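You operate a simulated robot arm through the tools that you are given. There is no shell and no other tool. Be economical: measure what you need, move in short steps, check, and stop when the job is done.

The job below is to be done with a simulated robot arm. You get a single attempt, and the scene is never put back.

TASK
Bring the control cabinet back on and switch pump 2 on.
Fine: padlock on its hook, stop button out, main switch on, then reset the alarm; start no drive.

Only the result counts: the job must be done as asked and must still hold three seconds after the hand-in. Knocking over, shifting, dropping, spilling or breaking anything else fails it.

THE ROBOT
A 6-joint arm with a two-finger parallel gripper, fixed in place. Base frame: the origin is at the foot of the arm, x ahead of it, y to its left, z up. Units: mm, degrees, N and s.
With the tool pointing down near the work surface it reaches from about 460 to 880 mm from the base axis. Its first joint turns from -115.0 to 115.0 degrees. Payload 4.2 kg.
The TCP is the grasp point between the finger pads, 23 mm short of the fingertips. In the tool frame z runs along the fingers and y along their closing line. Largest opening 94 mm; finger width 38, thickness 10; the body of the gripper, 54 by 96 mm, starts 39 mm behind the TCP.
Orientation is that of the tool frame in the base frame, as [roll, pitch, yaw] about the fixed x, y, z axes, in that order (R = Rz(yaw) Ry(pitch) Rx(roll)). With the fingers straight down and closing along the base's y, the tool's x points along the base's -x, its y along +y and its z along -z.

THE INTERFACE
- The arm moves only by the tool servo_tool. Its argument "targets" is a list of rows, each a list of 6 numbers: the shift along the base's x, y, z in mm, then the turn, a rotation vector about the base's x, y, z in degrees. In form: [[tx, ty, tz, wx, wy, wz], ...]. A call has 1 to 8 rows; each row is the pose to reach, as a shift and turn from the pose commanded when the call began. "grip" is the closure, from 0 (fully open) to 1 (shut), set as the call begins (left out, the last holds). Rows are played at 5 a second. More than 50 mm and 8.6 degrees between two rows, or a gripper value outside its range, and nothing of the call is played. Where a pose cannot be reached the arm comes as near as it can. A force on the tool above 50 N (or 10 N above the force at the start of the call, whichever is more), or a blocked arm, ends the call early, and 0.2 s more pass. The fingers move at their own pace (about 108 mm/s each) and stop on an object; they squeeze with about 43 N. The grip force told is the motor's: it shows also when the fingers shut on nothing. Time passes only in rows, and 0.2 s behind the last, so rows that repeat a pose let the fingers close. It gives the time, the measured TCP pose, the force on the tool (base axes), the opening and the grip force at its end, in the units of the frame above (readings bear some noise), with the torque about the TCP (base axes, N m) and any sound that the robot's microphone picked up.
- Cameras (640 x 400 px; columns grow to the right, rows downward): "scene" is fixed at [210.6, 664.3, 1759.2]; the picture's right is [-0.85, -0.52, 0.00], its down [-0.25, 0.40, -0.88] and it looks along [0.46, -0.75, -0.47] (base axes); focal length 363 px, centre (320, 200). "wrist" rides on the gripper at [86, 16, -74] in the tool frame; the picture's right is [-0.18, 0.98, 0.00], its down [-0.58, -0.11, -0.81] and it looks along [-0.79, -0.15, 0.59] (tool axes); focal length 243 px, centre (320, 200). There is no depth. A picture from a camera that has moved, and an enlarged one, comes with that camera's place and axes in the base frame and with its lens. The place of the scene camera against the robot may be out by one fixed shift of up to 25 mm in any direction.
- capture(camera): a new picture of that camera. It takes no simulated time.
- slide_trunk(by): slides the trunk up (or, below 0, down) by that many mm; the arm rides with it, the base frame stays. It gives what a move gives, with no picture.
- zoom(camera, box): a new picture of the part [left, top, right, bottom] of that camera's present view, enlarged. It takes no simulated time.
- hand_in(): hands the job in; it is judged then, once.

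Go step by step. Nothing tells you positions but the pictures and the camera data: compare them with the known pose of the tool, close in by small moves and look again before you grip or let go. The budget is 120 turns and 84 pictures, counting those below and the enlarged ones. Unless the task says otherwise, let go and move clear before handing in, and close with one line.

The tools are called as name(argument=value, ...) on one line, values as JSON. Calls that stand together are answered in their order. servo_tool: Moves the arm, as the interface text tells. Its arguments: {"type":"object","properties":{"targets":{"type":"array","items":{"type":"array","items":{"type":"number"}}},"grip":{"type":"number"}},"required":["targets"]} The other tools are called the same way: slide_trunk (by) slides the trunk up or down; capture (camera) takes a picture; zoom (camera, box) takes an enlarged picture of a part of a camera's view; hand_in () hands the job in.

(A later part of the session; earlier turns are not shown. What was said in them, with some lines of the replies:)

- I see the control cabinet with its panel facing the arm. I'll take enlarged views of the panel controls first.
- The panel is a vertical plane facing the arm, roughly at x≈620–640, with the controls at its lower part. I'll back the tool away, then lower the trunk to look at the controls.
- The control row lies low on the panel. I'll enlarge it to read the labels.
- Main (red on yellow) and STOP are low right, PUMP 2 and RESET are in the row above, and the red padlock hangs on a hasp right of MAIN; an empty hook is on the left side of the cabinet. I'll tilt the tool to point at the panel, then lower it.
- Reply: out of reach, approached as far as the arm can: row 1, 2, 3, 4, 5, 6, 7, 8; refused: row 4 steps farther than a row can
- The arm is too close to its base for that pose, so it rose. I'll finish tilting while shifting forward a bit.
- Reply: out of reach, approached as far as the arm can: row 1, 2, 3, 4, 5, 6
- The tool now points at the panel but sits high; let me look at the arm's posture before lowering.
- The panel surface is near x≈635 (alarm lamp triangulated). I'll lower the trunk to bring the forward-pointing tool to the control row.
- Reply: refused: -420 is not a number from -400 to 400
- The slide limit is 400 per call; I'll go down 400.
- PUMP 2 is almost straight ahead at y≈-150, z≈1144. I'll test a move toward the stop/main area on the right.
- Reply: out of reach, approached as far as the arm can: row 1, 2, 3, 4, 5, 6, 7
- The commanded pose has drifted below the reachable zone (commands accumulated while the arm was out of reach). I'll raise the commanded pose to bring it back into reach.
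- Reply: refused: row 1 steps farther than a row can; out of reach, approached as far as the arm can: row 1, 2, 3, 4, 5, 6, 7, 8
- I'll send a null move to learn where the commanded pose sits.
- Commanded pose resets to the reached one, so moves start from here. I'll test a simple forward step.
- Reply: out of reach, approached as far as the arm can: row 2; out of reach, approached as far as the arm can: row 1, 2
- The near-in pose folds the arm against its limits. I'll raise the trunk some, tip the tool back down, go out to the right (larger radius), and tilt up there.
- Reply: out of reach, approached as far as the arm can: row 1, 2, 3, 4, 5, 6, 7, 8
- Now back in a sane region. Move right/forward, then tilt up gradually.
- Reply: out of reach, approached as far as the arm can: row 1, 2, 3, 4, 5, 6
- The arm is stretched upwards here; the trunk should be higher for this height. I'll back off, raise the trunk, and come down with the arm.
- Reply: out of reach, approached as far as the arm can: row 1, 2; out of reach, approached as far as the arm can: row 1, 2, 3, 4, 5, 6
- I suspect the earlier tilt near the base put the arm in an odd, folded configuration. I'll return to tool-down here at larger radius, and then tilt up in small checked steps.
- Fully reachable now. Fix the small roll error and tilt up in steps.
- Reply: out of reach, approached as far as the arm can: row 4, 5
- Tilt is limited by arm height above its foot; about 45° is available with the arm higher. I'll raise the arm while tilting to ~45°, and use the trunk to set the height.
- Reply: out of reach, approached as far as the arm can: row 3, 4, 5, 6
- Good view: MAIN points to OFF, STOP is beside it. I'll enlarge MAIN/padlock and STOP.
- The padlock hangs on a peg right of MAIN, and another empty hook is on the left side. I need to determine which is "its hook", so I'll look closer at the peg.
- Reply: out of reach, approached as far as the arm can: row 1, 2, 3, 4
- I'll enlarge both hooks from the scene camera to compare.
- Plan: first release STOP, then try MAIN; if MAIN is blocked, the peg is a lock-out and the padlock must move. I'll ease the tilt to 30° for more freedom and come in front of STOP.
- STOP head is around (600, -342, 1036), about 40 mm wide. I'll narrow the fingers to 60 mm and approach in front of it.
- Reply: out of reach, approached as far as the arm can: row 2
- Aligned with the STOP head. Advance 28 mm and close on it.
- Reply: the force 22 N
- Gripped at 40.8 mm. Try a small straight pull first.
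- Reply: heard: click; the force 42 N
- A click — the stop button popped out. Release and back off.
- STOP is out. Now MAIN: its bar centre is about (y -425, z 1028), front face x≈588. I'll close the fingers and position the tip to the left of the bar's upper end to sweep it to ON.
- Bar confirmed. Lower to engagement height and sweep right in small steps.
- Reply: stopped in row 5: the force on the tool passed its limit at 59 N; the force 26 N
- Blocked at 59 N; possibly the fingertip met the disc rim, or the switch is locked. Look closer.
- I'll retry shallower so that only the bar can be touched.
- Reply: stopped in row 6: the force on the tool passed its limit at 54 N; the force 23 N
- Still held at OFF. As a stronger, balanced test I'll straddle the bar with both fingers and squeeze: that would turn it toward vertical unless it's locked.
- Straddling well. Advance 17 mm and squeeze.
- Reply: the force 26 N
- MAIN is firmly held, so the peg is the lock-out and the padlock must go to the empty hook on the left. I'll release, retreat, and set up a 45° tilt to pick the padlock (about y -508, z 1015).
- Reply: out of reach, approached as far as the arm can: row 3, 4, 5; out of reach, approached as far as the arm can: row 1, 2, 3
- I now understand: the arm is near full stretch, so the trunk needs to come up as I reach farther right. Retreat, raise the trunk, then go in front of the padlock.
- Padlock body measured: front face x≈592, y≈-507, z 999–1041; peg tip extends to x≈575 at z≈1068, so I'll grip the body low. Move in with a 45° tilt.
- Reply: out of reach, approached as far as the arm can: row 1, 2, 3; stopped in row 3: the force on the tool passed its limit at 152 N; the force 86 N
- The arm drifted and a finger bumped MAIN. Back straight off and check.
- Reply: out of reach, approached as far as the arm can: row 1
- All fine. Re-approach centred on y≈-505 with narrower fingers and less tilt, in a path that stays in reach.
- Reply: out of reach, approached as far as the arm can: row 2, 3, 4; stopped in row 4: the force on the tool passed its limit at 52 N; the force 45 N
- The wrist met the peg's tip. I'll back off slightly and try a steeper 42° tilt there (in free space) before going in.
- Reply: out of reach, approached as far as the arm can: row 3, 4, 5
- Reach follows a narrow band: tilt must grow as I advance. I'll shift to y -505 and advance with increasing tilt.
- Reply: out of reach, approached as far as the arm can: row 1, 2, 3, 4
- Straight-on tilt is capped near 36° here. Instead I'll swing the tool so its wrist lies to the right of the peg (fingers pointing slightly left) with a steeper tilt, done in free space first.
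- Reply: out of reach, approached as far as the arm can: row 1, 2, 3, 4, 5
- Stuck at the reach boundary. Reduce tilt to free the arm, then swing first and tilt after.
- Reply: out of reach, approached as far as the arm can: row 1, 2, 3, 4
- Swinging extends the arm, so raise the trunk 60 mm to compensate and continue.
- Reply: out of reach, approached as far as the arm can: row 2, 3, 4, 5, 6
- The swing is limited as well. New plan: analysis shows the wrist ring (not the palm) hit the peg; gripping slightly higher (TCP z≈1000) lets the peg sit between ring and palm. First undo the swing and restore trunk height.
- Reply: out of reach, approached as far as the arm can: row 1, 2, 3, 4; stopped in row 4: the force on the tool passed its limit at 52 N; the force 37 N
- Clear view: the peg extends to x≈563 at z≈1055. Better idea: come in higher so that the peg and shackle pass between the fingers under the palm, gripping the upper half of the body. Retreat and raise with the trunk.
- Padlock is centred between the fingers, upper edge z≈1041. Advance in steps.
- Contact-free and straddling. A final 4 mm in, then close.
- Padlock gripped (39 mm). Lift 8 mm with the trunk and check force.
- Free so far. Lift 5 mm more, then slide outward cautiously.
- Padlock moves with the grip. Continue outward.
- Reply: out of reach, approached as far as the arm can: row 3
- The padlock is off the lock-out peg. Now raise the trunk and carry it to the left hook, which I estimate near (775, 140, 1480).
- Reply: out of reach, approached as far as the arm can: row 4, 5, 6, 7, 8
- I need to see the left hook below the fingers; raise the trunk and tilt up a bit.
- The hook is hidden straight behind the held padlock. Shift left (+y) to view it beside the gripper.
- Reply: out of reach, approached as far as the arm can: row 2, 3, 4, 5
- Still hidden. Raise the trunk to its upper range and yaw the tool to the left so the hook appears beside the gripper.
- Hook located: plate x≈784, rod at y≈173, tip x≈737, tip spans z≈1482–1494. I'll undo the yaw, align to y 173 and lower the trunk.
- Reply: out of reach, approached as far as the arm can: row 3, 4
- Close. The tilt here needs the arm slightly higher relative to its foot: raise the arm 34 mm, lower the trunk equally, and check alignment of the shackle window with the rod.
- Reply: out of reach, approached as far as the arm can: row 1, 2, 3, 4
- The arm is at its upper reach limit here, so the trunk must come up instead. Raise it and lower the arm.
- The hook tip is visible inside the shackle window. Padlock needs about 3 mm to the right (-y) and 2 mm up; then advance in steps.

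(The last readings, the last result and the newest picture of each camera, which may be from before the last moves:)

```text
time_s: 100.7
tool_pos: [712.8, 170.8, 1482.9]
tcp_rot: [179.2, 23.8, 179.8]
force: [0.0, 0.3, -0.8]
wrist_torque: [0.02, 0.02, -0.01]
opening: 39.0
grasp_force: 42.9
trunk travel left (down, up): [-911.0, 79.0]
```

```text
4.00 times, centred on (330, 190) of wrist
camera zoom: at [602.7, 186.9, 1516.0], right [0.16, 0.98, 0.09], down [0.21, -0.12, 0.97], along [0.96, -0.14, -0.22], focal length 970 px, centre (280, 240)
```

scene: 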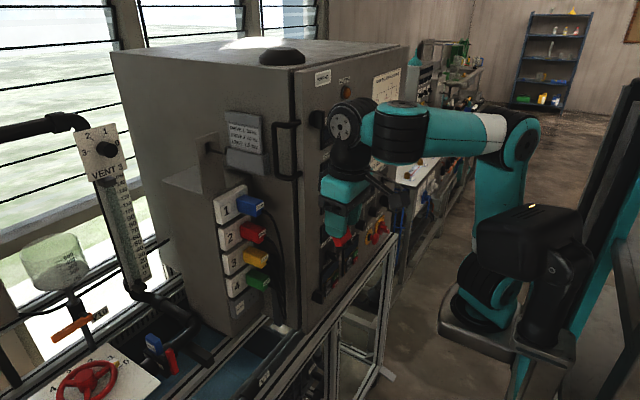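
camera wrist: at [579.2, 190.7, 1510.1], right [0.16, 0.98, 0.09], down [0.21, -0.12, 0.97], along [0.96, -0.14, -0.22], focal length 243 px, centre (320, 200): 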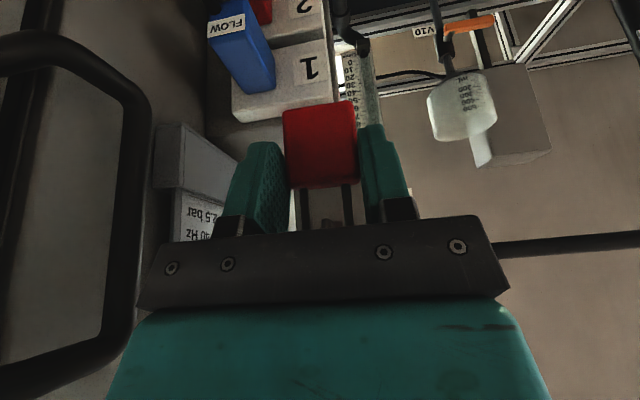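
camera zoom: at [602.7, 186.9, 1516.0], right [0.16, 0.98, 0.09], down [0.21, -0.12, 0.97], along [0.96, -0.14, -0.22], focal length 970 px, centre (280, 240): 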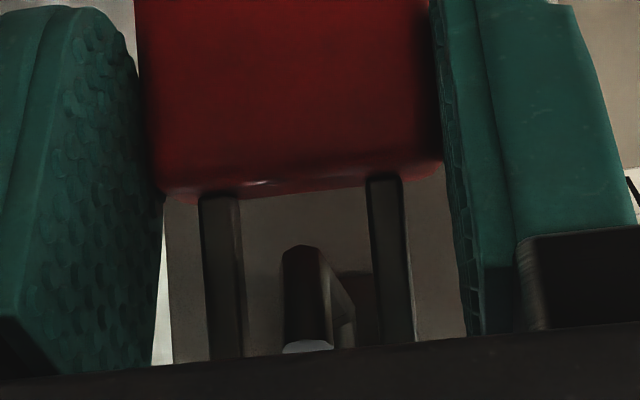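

Tip is centred in the window with clearance above the body. Continue advancing.

servo_tool(targets=[[5, 0, 0, 0, 0, 0], [10, 0, 0, 0, 0, 0], [15, 0, 0, 0, 0, 0], [15, 0, 0, 0, 0, 0]])

zoom(camera="wrist", box=[260, 140, 400, 240])

```text
time_s: 101.7
tool_pos: [728.8, 171.3, 1482.4]
tcp_rot: [179.2, 23.6, 180.0]
force: [-0.1, 0.5, -0.9]
wrist_torque: [0.03, 0.05, 0.0]
opening: 39.1
grasp_force: 43.2
trunk travel left (down, up): [-911.0, 79.0]
```

```text
4.00 times, centred on (330, 190) of wrist
camera zoom: at [618.2, 186.7, 1516.3], right [0.16, 0.98, 0.09], down [0.21, -0.12, 0.97], along [0.96, -0.14, -0.22], focal length 970 px, centre (280, 240)
```

zoom: 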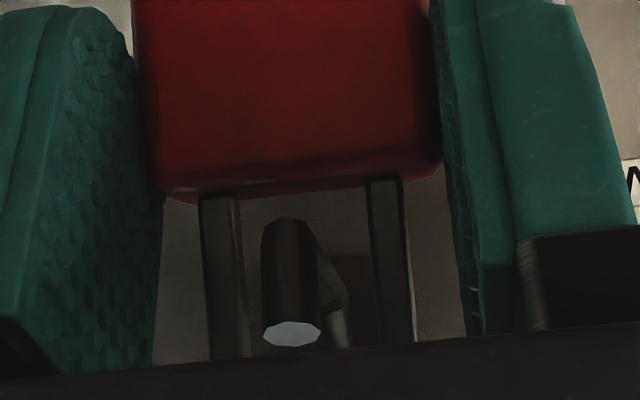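

Shackle is past the tip, no contact. Advance another 13 mm, then lower.

servo_tool(targets=[[5, 0, 0, 0, 0, 0], [10, 0, 0, 0, 0, 0], [14, 0, 0, 0, 0, 0], [14, 0, 0, 0, 0, 0]])

servo_tool(targets=[[0, 0, -3, 0, 0, 0], [0, 0, -6, 0, 0, 0], [0, 0, -9, 0, 0, 0], [0, 0, -9, 0, 0, 0]])

zoom(camera="wrist", box=[260, 140, 400, 240])

```text
time_s: 102.7
tool_pos: [741.7, 170.1, 1482.0]
tcp_rot: [179.2, 23.8, 179.9]
force: [0.0, 0.2, -0.4]
wrist_torque: [0.01, -0.02, 0.0]
opening: 39.3
grasp_force: 42.9
trunk travel left (down, up): [-911.0, 79.0]
```

```text
time_s: 103.7
tool_pos: [742.5, 170.8, 1473.5]
tcp_rot: [179.3, 23.6, 179.9]
force: [0.4, -0.2, -0.3]
wrist_torque: [-0.01, -0.02, -0.06]
opening: 39.2
grasp_force: 42.5
trunk travel left (down, up): [-911.0, 79.0]
```

```text
4.00 times, centred on (330, 190) of wrist
camera zoom: at [632.1, 186.8, 1507.1], right [0.16, 0.98, 0.09], down [0.21, -0.12, 0.97], along [0.96, -0.14, -0.22], focal length 970 px, centre (280, 240)
```

zoom: 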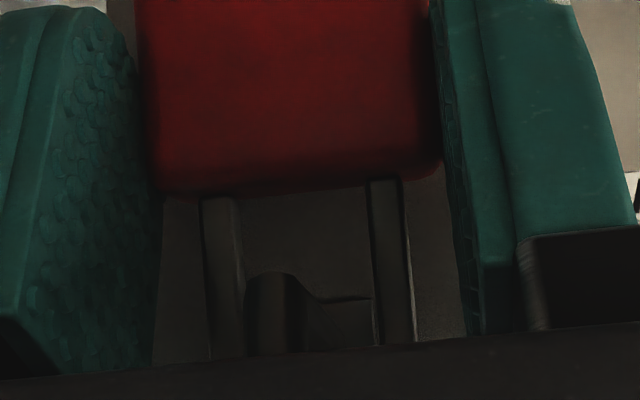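

Lower slowly until the shackle rests on the rod.

servo_tool(targets=[[0, 0, -2, 0, 0, 0], [0, 0, -4, 0, 0, 0], [0, 0, -4, 0, 0, 0]])

```text
time_s: 104.5
tool_pos: [742.6, 170.7, 1470.3]
tcp_rot: [179.2, 23.7, 180.0]
force: [-0.7, 0.3, -0.5]
wrist_torque: [0.01, 0.01, 0.0]
opening: 39.1
grasp_force: 42.9
trunk travel left (down, up): [-911.0, 79.0]
```

servo_tool(targets=[[0, 0, -2, 0, 0, 0], [0, 0, -4, 0, 0, 0], [0, 0, -4, 0, 0, 0]])

```text
time_s: 105.3
tool_pos: [741.6, 171.1, 1468.0]
tcp_rot: [179.0, 24.2, 180.0]
force: [4.7, 2.3, 18.0]
wrist_torque: [-0.06, -0.38, 0.03]
opening: 39.4
grasp_force: 43.1
trunk travel left (down, up): [-911.0, 79.0]
```

Shackle rests on the rod (18 N). Ease 1.5 mm and open the fingers.

servo_tool(targets=[[0, 0, 1.5, 0, 0, 0], [0, 0, 1.5, 0, 0, 0]])

servo_tool(grip=0.38, targets=[[0, 0, 0, 0, 0, 0], [0, 0, 0, 0, 0, 0], [0, 0, 0, 0, 0, 0], [0, 0, 0, 0, 0, 0]])

capture(camera="wrist")

```text
time_s: 105.9
tool_pos: [741.7, 170.9, 1467.8]
tcp_rot: [179.1, 23.9, -179.9]
force: [2.7, 0.7, 19.8]
wrist_torque: [-0.03, -0.38, 0.01]
opening: 39.1
grasp_force: 43.1
trunk travel left (down, up): [-911.0, 79.0]
```

```text
time_s: 106.9
tool_pos: [740.8, 171.0, 1468.0]
tcp_rot: [179.2, 23.7, -180.0]
force: [-8.1, -2.2, 7.4]
wrist_torque: [0.13, -0.23, 0.02]
opening: 58.2
grasp_force: 0.1
trunk travel left (down, up): [-911.0, 79.0]
```

```text
12 pictures are left
camera wrist: at [630.9, 186.6, 1501.0], right [0.16, 0.98, 0.09], down [0.21, -0.12, 0.97], along [0.96, -0.14, -0.22], focal length 243 px, centre (320, 200)
```

wrist: 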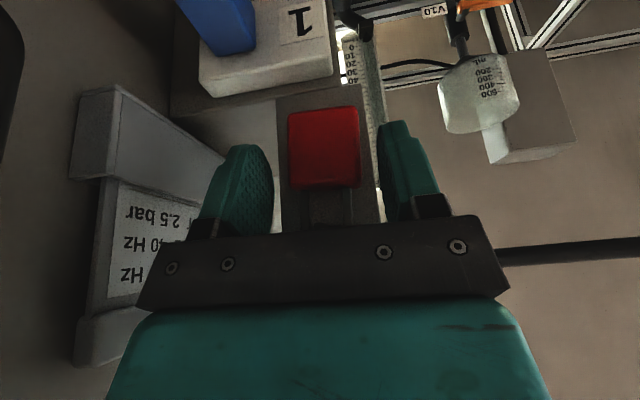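

The padlock hangs on the hook; the palm is lightly touching the tip. Rise 4 mm and withdraw straight back.

servo_tool(targets=[[-1, 0, 3, 0, 0, 0], [-4, 0, 5, 0, 0, 0], [-14, 0, 6, 0, 0, 0], [-26, 0, 6, 0, 0, 0], [-40, 0, 6, 0, 0, 0], [-56, 0, 6, 0, 0, 0], [-75, 0, 6, 0, 2, 0]])

zoom(camera="scene", box=[180, 100, 280, 200])

```text
time_s: 108.5
tool_pos: [667.3, 171.2, 1474.0]
tcp_rot: [179.2, 21.7, 180.0]
force: [-0.5, -0.3, 0.4]
wrist_torque: [0.0, -0.01, 0.04]
opening: 58.2
grasp_force: 0.1
trunk travel left (down, up): [-911.0, 79.0]
```

```text
4.00 times, centred on (230, 150) of scene
camera zoom: at [210.6, 664.3, 1759.2], right [-0.85, -0.52, 0.0], down [-0.25, 0.4, -0.88], along [0.46, -0.75, -0.47], focal length 1453 px, centre (680, 400)
```

zoom: 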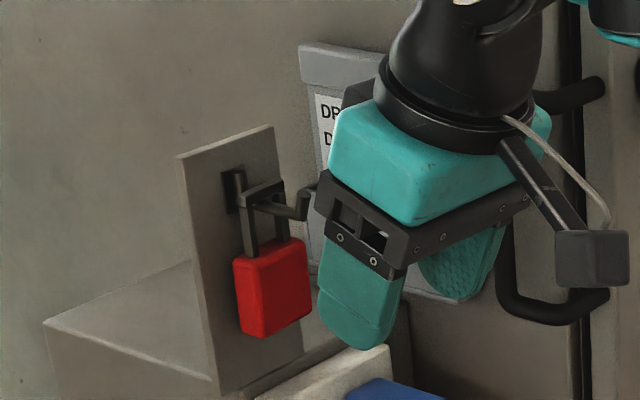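

The padlock hangs properly on the left hook. Now withdraw (a little to the left to clear the door handle) and go back toward MAIN.

servo_tool(grip=0.9, targets=[[-5, 15, 0, 0, 2, 0], [-40, 20, 0, 0, 4, 0], [-80, 20, 0, 0, 8, 0], [-120, 20, 0, 0, 12, 0], [-155, 10, 0, 0, 15, 0], [-155, -30, 0, 0, 15, 0], [-155, -70, 0, 0, 15, 0]])

servo_tool(targets=[[0, -44, 0, 0, 0, 0], [0, -88, 0, 0, 0, 0], [0, -132, 0, 0, 0, 0], [0, -176, 0, 0, 0, 0], [0, -220, 0, 0, 0, 0], [0, -264, 0, 0, 0, 0], [0, -308, 0, 0, 0, 0], [0, -350, 0, 0, 0, 0]])

```text
time_s: 110.1
tool_pos: [513.3, 100.3, 1472.2]
tcp_rot: [179.2, 6.8, 180.0]
force: [0.5, -0.4, 0.1]
wrist_torque: [-0.03, 0.02, -0.01]
opening: 9.3
grasp_force: 0.1
trunk travel left (down, up): [-911.0, 79.0]
```

```text
time_s: 111.9
tool_pos: [512.0, -250.8, 1473.4]
tcp_rot: [179.2, 6.7, -179.9]
force: [0.0, 0.4, 0.8]
wrist_torque: [-0.01, -0.01, 0.0]
opening: 9.5
grasp_force: 0.1
trunk travel left (down, up): [-911.0, 79.0]
```

servo_tool(grip=1.0, targets=[[0, -25, 30, 0, -3, 0], [5, -50, 60, 0, -7, 0], [10, -75, 90, 0, -11, 0], [15, -100, 120, 0, -15, 0], [22, -120, 150, 0, -20, 0], [28, -135, 175, 0, -24.3, 0], [28, -135, 175, 0, -24.3, 0]])

slide_trunk(by=-400)

```text
time_s: 113.5
tool_pos: [545.5, -358.8, 1585.2]
tcp_rot: [179.5, 31.4, -180.0]
force: [0.3, 1.3, -0.3]
wrist_torque: [0.04, 0.0, 0.03]
opening: 0.1
grasp_force: 42.3
out of reach, approached as far as the arm can: row 3, 4, 5, 6, 7
trunk travel left (down, up): [-911.0, 79.0]
```

```text
time_s: 117.4
tool_pos: [545.4, -360.0, 1185.3]
tcp_rot: [179.4, 31.1, -179.9]
force: [-0.4, 0.9, 0.1]
wrist_torque: [0.01, 0.01, -0.02]
opening: 0.0
grasp_force: 42.4
trunk travel left (down, up): [-511.0, 479.0]
```

slide_trunk(by=-115)

servo_tool(targets=[[5, -12, 3, 0, 0, 0], [15, -24, 3, 0, 0, 0], [25, -26, 0, 0, 0, 0], [25, -26, -4, 0, 0, 0], [25, -26, -8, 0, 0, 0]])

capture(camera="wrist")

```text
time_s: 118.8
tool_pos: [544.6, -358.3, 1070.1]
tcp_rot: [179.3, 31.2, -180.0]
force: [-0.3, -0.3, 0.1]
wrist_torque: [0.01, 0.03, 0.0]
opening: 0.1
grasp_force: 42.3
trunk travel left (down, up): [-396.0, 594.0]
```

```text
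time_s: 120.0
tool_pos: [570.3, -384.9, 1061.1]
tcp_rot: [179.6, 31.4, 180.0]
force: [0.8, 0.6, 0.1]
wrist_torque: [-0.01, 0.0, -0.02]
opening: 0.0
grasp_force: 42.1
out of reach, approached as far as the arm can: row 1, 2, 3, 4
trunk travel left (down, up): [-396.0, 594.0]
```

```text
10 pictures are left
camera wrist: at [456.8, -368.4, 1079.6], right [0.15, 0.98, 0.1], down [0.08, -0.11, 0.99], along [0.99, -0.14, -0.09], focal length 243 px, centre (320, 200)
```

wrist: 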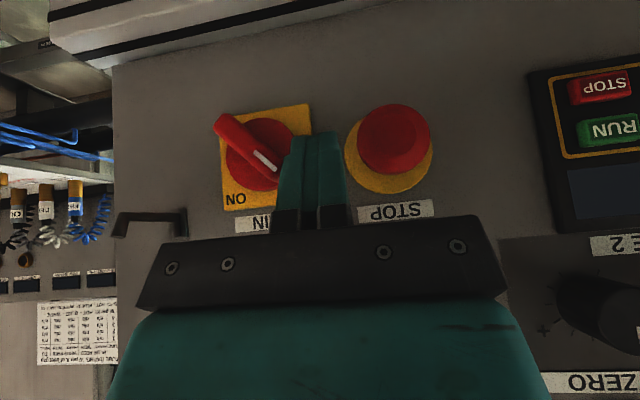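

In position left of the MAIN bar. Sweep right.

servo_tool(targets=[[4, -6, -5, 0, 0, 0], [5, -12, -6, 0, 0, 0], [5, -18, -6, 0, 0, 0], [5, -24, -6, 0, 0, 0], [5, -30, -6, 0, 0, 0], [5, -36, -6, 0, 0, 0], [5, -40, -6, 0, 0, 0]])

capture(camera="wrist")

```text
time_s: 121.1
tool_pos: [576.1, -399.7, 1057.4]
tcp_rot: [-179.5, 32.3, -178.6]
force: [-0.8, 23.6, 16.8]
wrist_torque: [0.13, -0.29, 0.43]
opening: 0.2
grasp_force: 42.2
out of reach, approached as far as the arm can: row 3, 4, 5
trunk travel left (down, up): [-396.0, 594.0]
stopped in row 5: the force on the tool passed its limit at 56 N (the readings are from after the stop); the commanded pose is now the measured one
```

```text
9 pictures are left
camera wrist: at [460.9, -385.4, 1073.1], right [0.13, 0.99, 0.09], down [0.07, -0.1, 0.99], along [0.99, -0.13, -0.08], focal length 243 px, centre (320, 200)
```

wrist: 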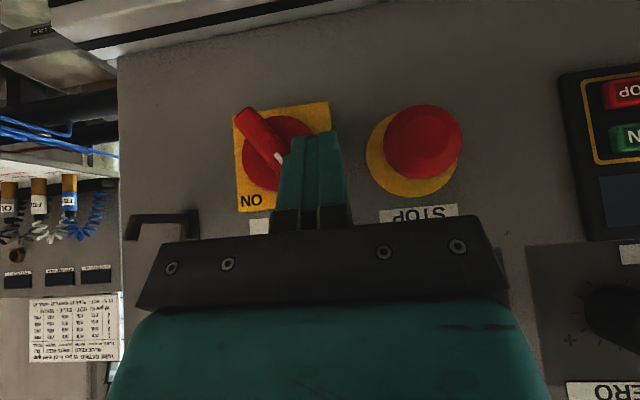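

The bar needs more torque than a one-sided push allows. I'll straddle and squeeze it instead, at the trunk height used before.

servo_tool(targets=[[0, 10, 0, 0, 0, -1.4], [-15, 12, 0, 0, 1, -1.4], [-34, 12, 5, 0, 1.5, -1.4]])

slide_trunk(by=-86)

servo_tool(grip=0.3, targets=[[2, -10, 20, 0, 0, 0], [6, -20, 40, 0, 0, 0], [12, -32, 57, 0, 0, 0], [18, -40, 57, 0, 0, 0], [18, -40, 57, 0, 0, 0]])

```text
time_s: 121.9
tool_pos: [542.1, -391.7, 1057.2]
tcp_rot: [179.9, 30.3, 179.5]
force: [-0.4, 0.6, -0.1]
wrist_torque: [-0.04, 0.05, 0.0]
opening: 0.3
grasp_force: 42.2
trunk travel left (down, up): [-396.0, 594.0]
```

```text
time_s: 123.1
tool_pos: [542.3, -392.2, 971.7]
tcp_rot: [-179.9, 30.3, 179.6]
force: [-1.5, 0.1, -0.4]
wrist_torque: [-0.05, -0.01, 0.0]
opening: 0.2
grasp_force: 42.3
trunk travel left (down, up): [-310.0, 680.0]
```

```text
time_s: 124.3
tool_pos: [551.0, -397.7, 971.3]
tcp_rot: [-179.8, 30.4, 179.5]
force: [0.1, 0.9, 0.5]
wrist_torque: [0.0, 0.0, 0.0]
opening: 65.8
grasp_force: 0.0
out of reach, approached as far as the arm can: row 1, 2, 3, 4, 5
trunk travel left (down, up): [-310.0, 680.0]
```

The arm is in a different branch now, preferring the higher trunk. Raise it back by 100 and approach again.

slide_trunk(by=100)

servo_tool(targets=[[0, -10, -12, 0, 0, 0], [0, -20, -25, 0, 0, 0], [4, -30, -40, 0, 0, 0], [8, -30, -40, 0, 0, 0], [8, -30, -40, 0, 0, 0]])

capture(camera="wrist")

```text
time_s: 125.7
tool_pos: [551.7, -397.9, 1070.4]
tcp_rot: [-179.8, 30.4, 179.6]
force: [0.0, 0.6, -0.5]
wrist_torque: [0.01, -0.01, -0.02]
opening: 65.8
grasp_force: 0.1
trunk travel left (down, up): [-410.0, 580.0]
```

```text
time_s: 126.9
tool_pos: [559.9, -427.8, 1030.0]
tcp_rot: [-179.7, 30.4, 179.6]
force: [0.0, -0.8, 0.1]
wrist_torque: [0.01, -0.02, -0.01]
opening: 65.8
grasp_force: 0.0
trunk travel left (down, up): [-410.0, 580.0]
```

```text
8 pictures are left
camera wrist: at [446.6, -409.5, 1050.8], right [0.17, 0.98, 0.09], down [0.09, -0.11, 0.99], along [0.98, -0.16, -0.11], focal length 243 px, centre (320, 200)
```

wrist: 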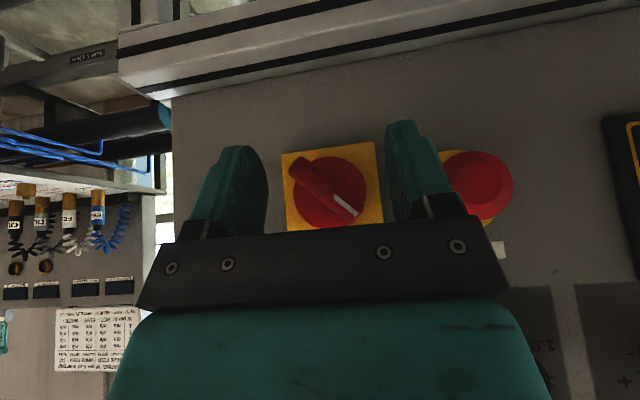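

Straddling again, all in reach. Advance 18 mm and squeeze.

servo_tool(targets=[[9, 0, 0, 0, 0, 0], [18, 0, 0, 0, 0, 0], [18, 0, 0, 0, 0, 0]])

servo_tool(grip=1.0, targets=[[0, 0, 0, 0, 0, 0], [0, 0, 0, 0, 0, 0], [0, 0, 0, 0, 0, 0], [0, 0, 0, 0, 0, 0]])

```text
time_s: 127.7
tool_pos: [577.4, -427.5, 1031.5]
tcp_rot: [-179.8, 30.4, 179.5]
force: [0.6, -1.1, -0.2]
wrist_torque: [-0.01, -0.01, 0.01]
opening: 65.7
grasp_force: 0.1
trunk travel left (down, up): [-410.0, 580.0]
```

```text
time_s: 128.7
tool_pos: [576.9, -429.7, 1028.6]
tcp_rot: [-180.0, 30.2, 179.3]
force: [-10.3, -30.6, -14.3]
wrist_torque: [0.0, -0.36, -0.24]
opening: 14.8
grasp_force: 44.8
trunk travel left (down, up): [-410.0, 580.0]
```

The bar turned to vertical (opening 14.8 mm) — so the padlock was the lock. Now, gripping the bar, rotate the tool clockwise about x as far as reach allows.

servo_tool(targets=[[0, 1, 1, 4, 0, 0], [0, 1, 1, 8, 0, 0], [0, 1, 1, 12, 0, 0], [0, 1, 1, 16, 0, 0], [0, 1, 1, 20, 0, 0], [0, 1, 1, 24, 0, 0], [0, 1, 1, 24, 0, 0]])

capture(camera="wrist")

```text
time_s: 129.2
tool_pos: [576.6, -430.2, 1028.5]
tcp_rot: [174.0, 30.3, 175.0]
force: [-4.4, -26.9, -1.0]
wrist_torque: [-0.01, 0.44, -0.13]
opening: 15.2
grasp_force: 44.9
out of reach, approached as far as the arm can: row 2
trunk travel left (down, up): [-410.0, 580.0]
stopped in row 2: the force on the tool passed its limit at 58 N (the readings are from after the stop); the commanded pose is now the measured one
```

```text
7 pictures are left
camera wrist: at [463.9, -411.0, 1051.1], right [0.19, 0.96, 0.18], down [0.09, -0.2, 0.98], along [0.98, -0.17, -0.12], focal length 243 px, centre (320, 200)
```

wrist: 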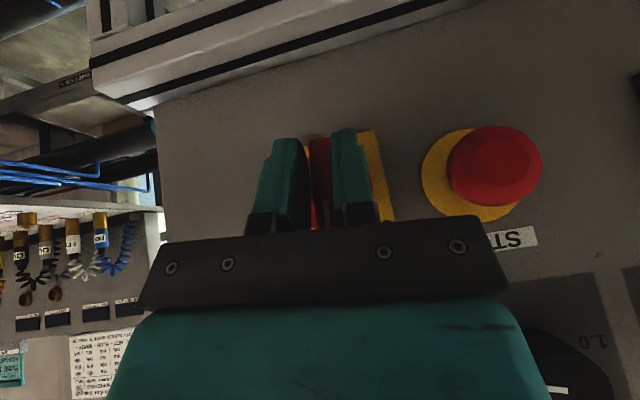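

Rotated ~6° past vertical. Releasing may let the detent carry it on; open and look.

servo_tool(grip=0.3, targets=[[0, 0, 0, 0, 0, 0], [0, 0, 0, 0, 0, 0], [-12, 0, 0, 0, 0, 0], [-20, 0, 0, -6, 0, 5], [-20, 0, 0, -6, 0, 5]])

capture(camera="wrist")

```text
time_s: 130.4
tool_pos: [556.7, -426.6, 1030.3]
tcp_rot: [-178.9, 30.5, -175.9]
force: [-0.8, 0.5, -0.2]
wrist_torque: [-0.01, -0.01, 0.01]
opening: 65.9
grasp_force: 0.1
trunk travel left (down, up): [-410.0, 580.0]
```

```text
6 pictures are left
camera wrist: at [443.3, -417.0, 1050.0], right [0.1, 0.99, 0.08], down [0.1, -0.09, 0.99], along [0.99, -0.09, -0.11], focal length 243 px, centre (320, 200)
```

wrist: 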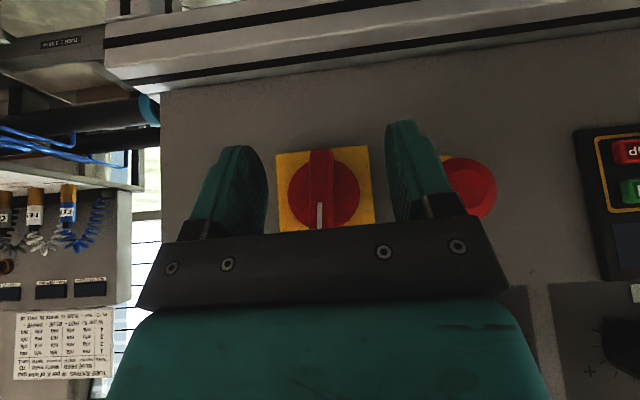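

The bar stays vertical with friction. Next, push its top end right with closed fingertips at a higher contact point for better leverage.

servo_tool(grip=1.0, targets=[[-8, 8, 15, 0, 0, -4], [-8, 18, 28, 0, 0, -4], [-6, 30, 33, 0, 0, -4], [8, 30, 33, 0, 0, -4], [18, 30, 32, 0, 0, -4], [18, 30, 31, 0, 0, -4]])

servo_tool(targets=[[0, -6, 0, 0, 0, 0], [0, -12, 0, 0, 0, 0], [0, -17, 0, 0, 0, 0], [0, -22, 0, 0, 0, 0], [0, -27, 0, 0, 0, 0], [0, -32, 0, 0, 0, 0], [0, -32, 0, 0, 0, 0]])

```text
time_s: 131.8
tool_pos: [575.5, -397.0, 1061.4]
tcp_rot: [-179.0, 30.5, 179.9]
force: [0.5, -0.5, 0.6]
wrist_torque: [-0.01, 0.02, 0.01]
opening: 0.0
grasp_force: 42.2
trunk travel left (down, up): [-410.0, 580.0]
```

```text
time_s: 133.4
tool_pos: [574.9, -425.0, 1059.1]
tcp_rot: [-178.6, 30.7, -179.7]
force: [-3.4, 14.9, 5.7]
wrist_torque: [0.2, -0.05, 0.25]
opening: 0.0
grasp_force: 42.5
out of reach, approached as far as the arm can: row 6, 7
trunk travel left (down, up): [-410.0, 580.0]
```

It turned with only ~15 N. Push a few mm more to the end stop and look.

servo_tool(targets=[[0, -3, -2, 0, 0, 0], [0, -6, -3, 0, 0, 0], [0, -9, -4, 0, 0, 0], [0, -9, -4, 0, 0, 0]])

zoom(camera="wrist", box=[180, 70, 400, 230])

```text
time_s: 134.0
tool_pos: [574.3, -425.1, 1058.6]
tcp_rot: [-178.2, 31.0, -178.7]
force: [-10.6, 26.9, 9.4]
wrist_torque: [0.32, 0.01, 0.37]
opening: 0.2
grasp_force: 42.6
trunk travel left (down, up): [-410.0, 580.0]
stopped in row 2: the force on the tool passed its limit at 54 N (the readings are from after the stop); the commanded pose is now the measured one
```

```text
2.50 times, centred on (290, 150) of wrist
camera zoom: at [461.5, -409.1, 1077.9], right [0.15, 0.99, 0.07], down [0.08, -0.08, 0.99], along [0.98, -0.14, -0.1], focal length 606 px, centre (395, 325)
```

zoom: 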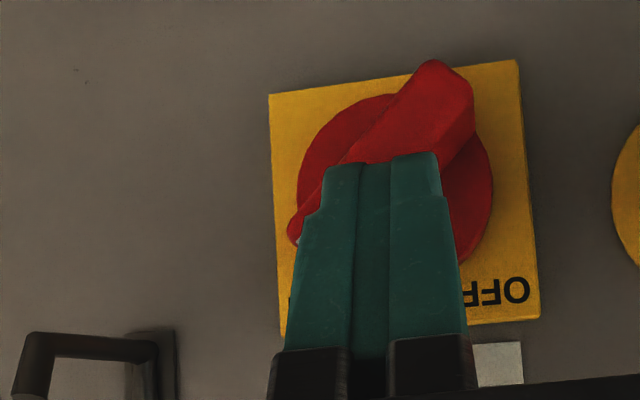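

MAIN is now at ON against its stop. Next: RESET (about y -426, z 1141). Back off and raise with the trunk to view it.

servo_tool(targets=[[0, 8, 2, 0, 0, -1.3], [-15, 14, 2, 0, 0, -1.3], [-35, 28, 2, 0, 0, -1.3], [-35, 31, 2, 0, 0, -1.3]])

slide_trunk(by=117)

capture(camera="wrist")

```text
time_s: 135.0
tool_pos: [541.8, -398.6, 1059.4]
tcp_rot: [-178.6, 30.8, 179.5]
force: [-0.2, -0.5, 0.5]
wrist_torque: [0.01, 0.0, 0.0]
opening: 0.0
grasp_force: 42.2
trunk travel left (down, up): [-410.0, 580.0]
```

```text
time_s: 136.4
tool_pos: [541.2, -398.1, 1176.3]
tcp_rot: [-178.6, 30.7, 179.4]
force: [1.0, 0.1, -0.6]
wrist_torque: [0.01, -0.02, 0.03]
opening: 0.0
grasp_force: 42.4
trunk travel left (down, up): [-527.0, 463.0]
```

```text
4 pictures are left
camera wrist: at [427.5, -378.2, 1194.8], right [0.18, 0.98, 0.07], down [0.08, -0.09, 0.99], along [0.98, -0.17, -0.1], focal length 243 px, centre (320, 200)
```

wrist: 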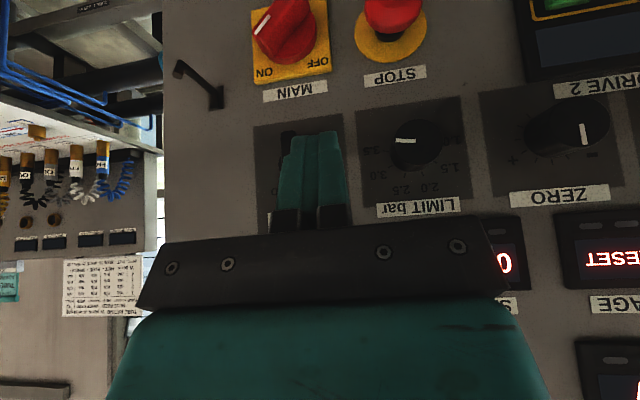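

Power is on: the displays are lit and the message reads RESET. Now push the RESET lever's top from left to right (0 → GO).

servo_tool(targets=[[12, 0, 0, 0, 0, 0.5], [24, 0, -2, 0, 0, 0.5], [33, 0, -5, 0, 0, 0.5], [33, -6, -5, 0, 0, 0.5], [33, -12, -5, 0, 0, 0.5], [33, -18, -5, 0, 0, 0.5], [33, -23, -5, 0, 0, 0.5], [33, -23, -5, 0, 0, 0.5]])

```text
time_s: 138.2
tool_pos: [573.5, -420.9, 1171.5]
tcp_rot: [-178.6, 30.9, 179.9]
force: [-0.6, -0.2, 0.3]
wrist_torque: [-0.03, 0.04, 0.03]
opening: 0.0
grasp_force: 42.6
trunk travel left (down, up): [-527.0, 463.0]
```

servo_tool(targets=[[0, -4, 0, 0, 0, 0], [0, -8, 0, 0, 0, 0], [0, -12, 0, 0, 0, 0], [0, -12, 0, 0, 0, 0]])

zoom(camera="wrist", box=[200, 60, 440, 220])

```text
time_s: 139.2
tool_pos: [573.4, -429.6, 1171.2]
tcp_rot: [-178.4, 31.0, -179.6]
force: [-5.8, 37.9, 0.4]
wrist_torque: [0.42, 0.06, 0.91]
opening: 0.2
grasp_force: 42.2
trunk travel left (down, up): [-527.0, 463.0]
heard: click
```

```text
2.50 times, centred on (320, 140) of wrist
camera zoom: at [460.7, -411.2, 1190.8], right [0.16, 0.98, 0.07], down [0.08, -0.09, 0.99], along [0.98, -0.16, -0.1], focal length 606 px, centre (320, 350)
```

zoom: 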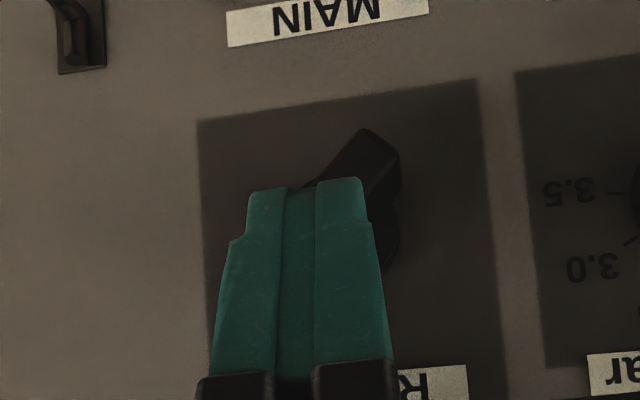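

A click: RESET went to GO. Back off and check lamp, RESET and MAIN in one scene zoom.

servo_tool(targets=[[0, 8, 0, 0, 0, 0], [-15, 15, 0, 0, 0, 0], [-40, 20, 0, 0, 3, 0], [-65, 20, 0, 0, 8, 0]])

zoom(camera="scene", box=[300, 75, 420, 255])

```text
time_s: 140.2
tool_pos: [509.5, -411.4, 1168.1]
tcp_rot: [-178.4, 22.9, 179.9]
force: [1.1, -0.5, 0.4]
wrist_torque: [0.0, -0.02, 0.02]
opening: 0.2
grasp_force: 42.2
trunk travel left (down, up): [-527.0, 463.0]
```

```text
2.22 times, centred on (360, 165) of scene
camera zoom: at [210.6, 664.3, 1759.2], right [-0.85, -0.52, 0.0], down [-0.25, 0.4, -0.88], along [0.46, -0.75, -0.47], focal length 807 px, centre (231, 278)
```

zoom: 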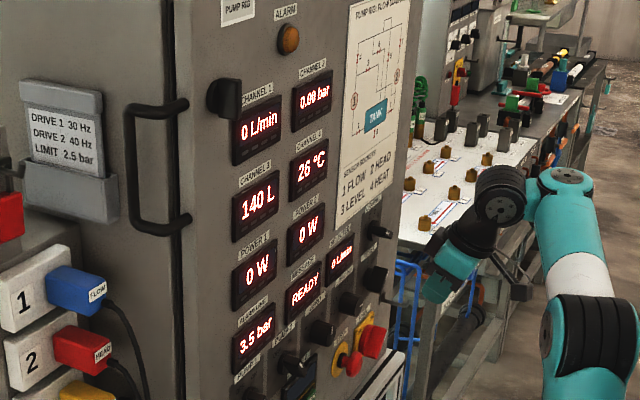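

READY is displayed and the alarm lamp is off. Now go to PUMP 2 (about y -147, z 1140), staying clear of the panel on the way.

servo_tool(targets=[[0, 40, 0, 0, 2, 0], [0, 84, 0, 0, 4, 0], [0, 128, 0, 0, 6, 0], [0, 172, 2, 0, 8, 0], [0, 216, 4, 0, 10, 0], [0, 260, 5, 0, 11, 0], [0, 304, 5, 0, 11, 0], [0, 304, 5, 0, 11, 0]])

servo_tool(targets=[[15, 0, 0, 0, 0, 0], [30, 0, 0, 0, 0, 0], [36, 0, 0, 0, 0, 0], [36, 0, 0, 0, 0, 0]])

capture(camera="wrist")

```text
time_s: 142.1
tool_pos: [508.9, -109.4, 1175.8]
tcp_rot: [-178.5, 11.7, 179.9]
force: [0.9, -0.5, 0.8]
wrist_torque: [0.02, -0.01, 0.0]
opening: 0.3
grasp_force: 41.9
trunk travel left (down, up): [-527.0, 463.0]
```

```text
time_s: 143.1
tool_pos: [545.1, -108.3, 1176.0]
tcp_rot: [-178.4, 11.8, 179.9]
force: [-0.2, 0.2, 0.5]
wrist_torque: [-0.01, -0.02, 0.01]
opening: 0.0
grasp_force: 42.6
trunk travel left (down, up): [-527.0, 463.0]
```

```text
1 pictures are left
camera wrist: at [444.0, -90.0, 1230.4], right [0.19, 0.98, 0.01], down [0.4, -0.09, 0.91], along [0.9, -0.16, -0.41], focal length 243 px, centre (320, 200)
```

wrist: 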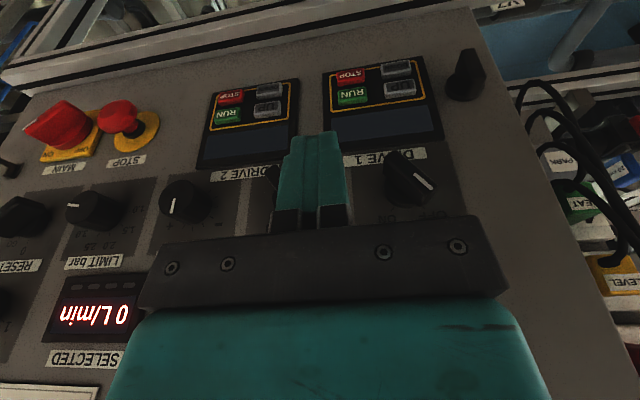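

PUMP 2 lies between ZERO and PUMP 1 at y≈-146; finger is left of its lever. Advance and sweep right in small steps.

servo_tool(targets=[[12, 1, -1, 0, 0, 0], [24, 1, -3, 0, 0, 0], [33, 1, -3, 0, 0, 0], [33, -6, -3, 0, 0, 0], [33, -12, -3, 0, 0, 0], [33, -18, -3, 0, 0, 0], [33, -22, -3, 0, 0, 0], [33, -22, -3, 0, 0, 0]])

```text
time_s: 144.8
tool_pos: [576.3, -131.2, 1171.0]
tcp_rot: [-178.5, 11.7, 179.9]
force: [-5.8, 3.6, -0.7]
wrist_torque: [0.06, 0.15, 0.0]
opening: 0.0
grasp_force: 42.3
trunk travel left (down, up): [-527.0, 463.0]
```

servo_tool(targets=[[0, -4, 0, 0, 0, 0], [0, -8, 0, 0, 0, 0], [0, -12, 0, 0, 0, 0], [0, -12, 0, 0, 0, 0]])

```text
time_s: 145.8
tool_pos: [576.6, -144.0, 1173.4]
tcp_rot: [-178.5, 11.9, 179.8]
force: [-7.9, -1.1, 8.0]
wrist_torque: [-0.02, -0.01, -0.03]
opening: 0.2
grasp_force: 42.9
trunk travel left (down, up): [-527.0, 463.0]
```

servo_tool(targets=[[0, -3, 0, 0, 0, 0], [0, -6, 0, 0, 0, 0], [0, -9, 0, 0, 0, 0], [0, -9, 0, 0, 0, 0]])

```text
time_s: 146.7
tool_pos: [575.6, -146.2, 1174.3]
tcp_rot: [-178.4, 11.8, -178.9]
force: [-2.3, 38.3, 10.8]
wrist_torque: [0.69, -0.12, 0.96]
opening: 0.2
grasp_force: 41.6
trunk travel left (down, up): [-527.0, 463.0]
stopped in row 4: the force on the tool passed its limit at 54 N (the readings are from after the stop); the commanded pose is now the measured one
```

End stop reached. Back away to the right-rear and use the last picture to verify.

servo_tool(targets=[[0, 6, 1, 0, 0, -1], [-20, 10, 3, 0, 0, -1], [-45, 10, 3, 0, 0, -1], [-70, 0, 3, 0, 0, -1], [-70, -45, 3, 0, 0, -1], [-70, -90, 3, 0, 0, -1], [-70, -135, 3, 0, 0, -1], [-70, -180, 3, 0, 0, -1]])

servo_tool(targets=[[0, -45, 0, 0, 0, 0], [0, -90, 0, 0, 0, 0], [-10, -110, 0, 0, 0, 0], [-10, -110, 0, 0, 0, 0]])

zoom(camera="scene", box=[310, 165, 410, 265])

```text
time_s: 148.5
tool_pos: [504.7, -327.4, 1167.6]
tcp_rot: [-178.3, 11.8, 179.6]
force: [-0.9, 0.6, 1.0]
wrist_torque: [0.0, -0.03, -0.02]
opening: 0.1
grasp_force: 42.5
out of reach, approached as far as the arm can: row 8
trunk travel left (down, up): [-527.0, 463.0]
```

```text
time_s: 149.5
tool_pos: [500.6, -463.7, 1157.2]
tcp_rot: [-172.1, 8.4, 179.7]
force: [0.0, -0.3, -0.3]
wrist_torque: [0.02, -0.01, -0.01]
opening: 0.0
grasp_force: 42.4
out of reach, approached as far as the arm can: row 1, 2, 3, 4
trunk travel left (down, up): [-527.0, 463.0]
```

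```text
4.00 times, centred on (360, 215) of scene
camera zoom: at [210.6, 664.3, 1759.2], right [-0.85, -0.52, 0.0], down [-0.25, 0.4, -0.88], along [0.46, -0.75, -0.47], focal length 1453 px, centre (160, 140)
```

zoom: 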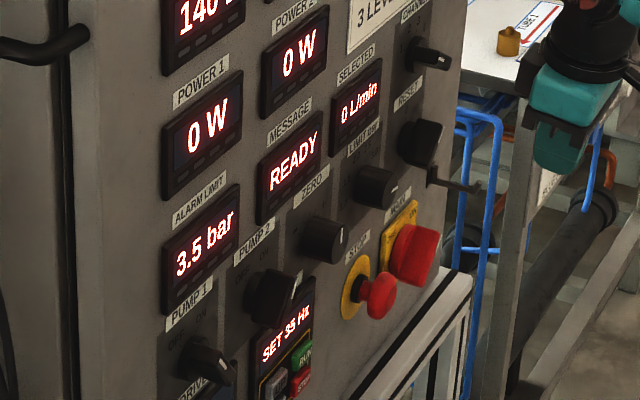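

Everything reads as asked: the MESSAGE display says READY, MAIN is on, STOP is out, and PUMP 2 is on with its DRIVE 2 panel lit at "SET 35 Hz". Both POWER displays read 0 W, so no drive is running. The arm is clear, so I'm handing in.

hand_in()

```text
The job is handed in.
```

The job is handed in: the cabinet is back on and pump 2 is switched on, the alarm is reset with the display showing READY, and no drive was started. The stop button is out and the main switch is on. I took the padlock off the peg beside the main switch, which would not turn until then, and hung it on the hook on the cabinet's left side. I took that hook to be its own, since nothing marks it.
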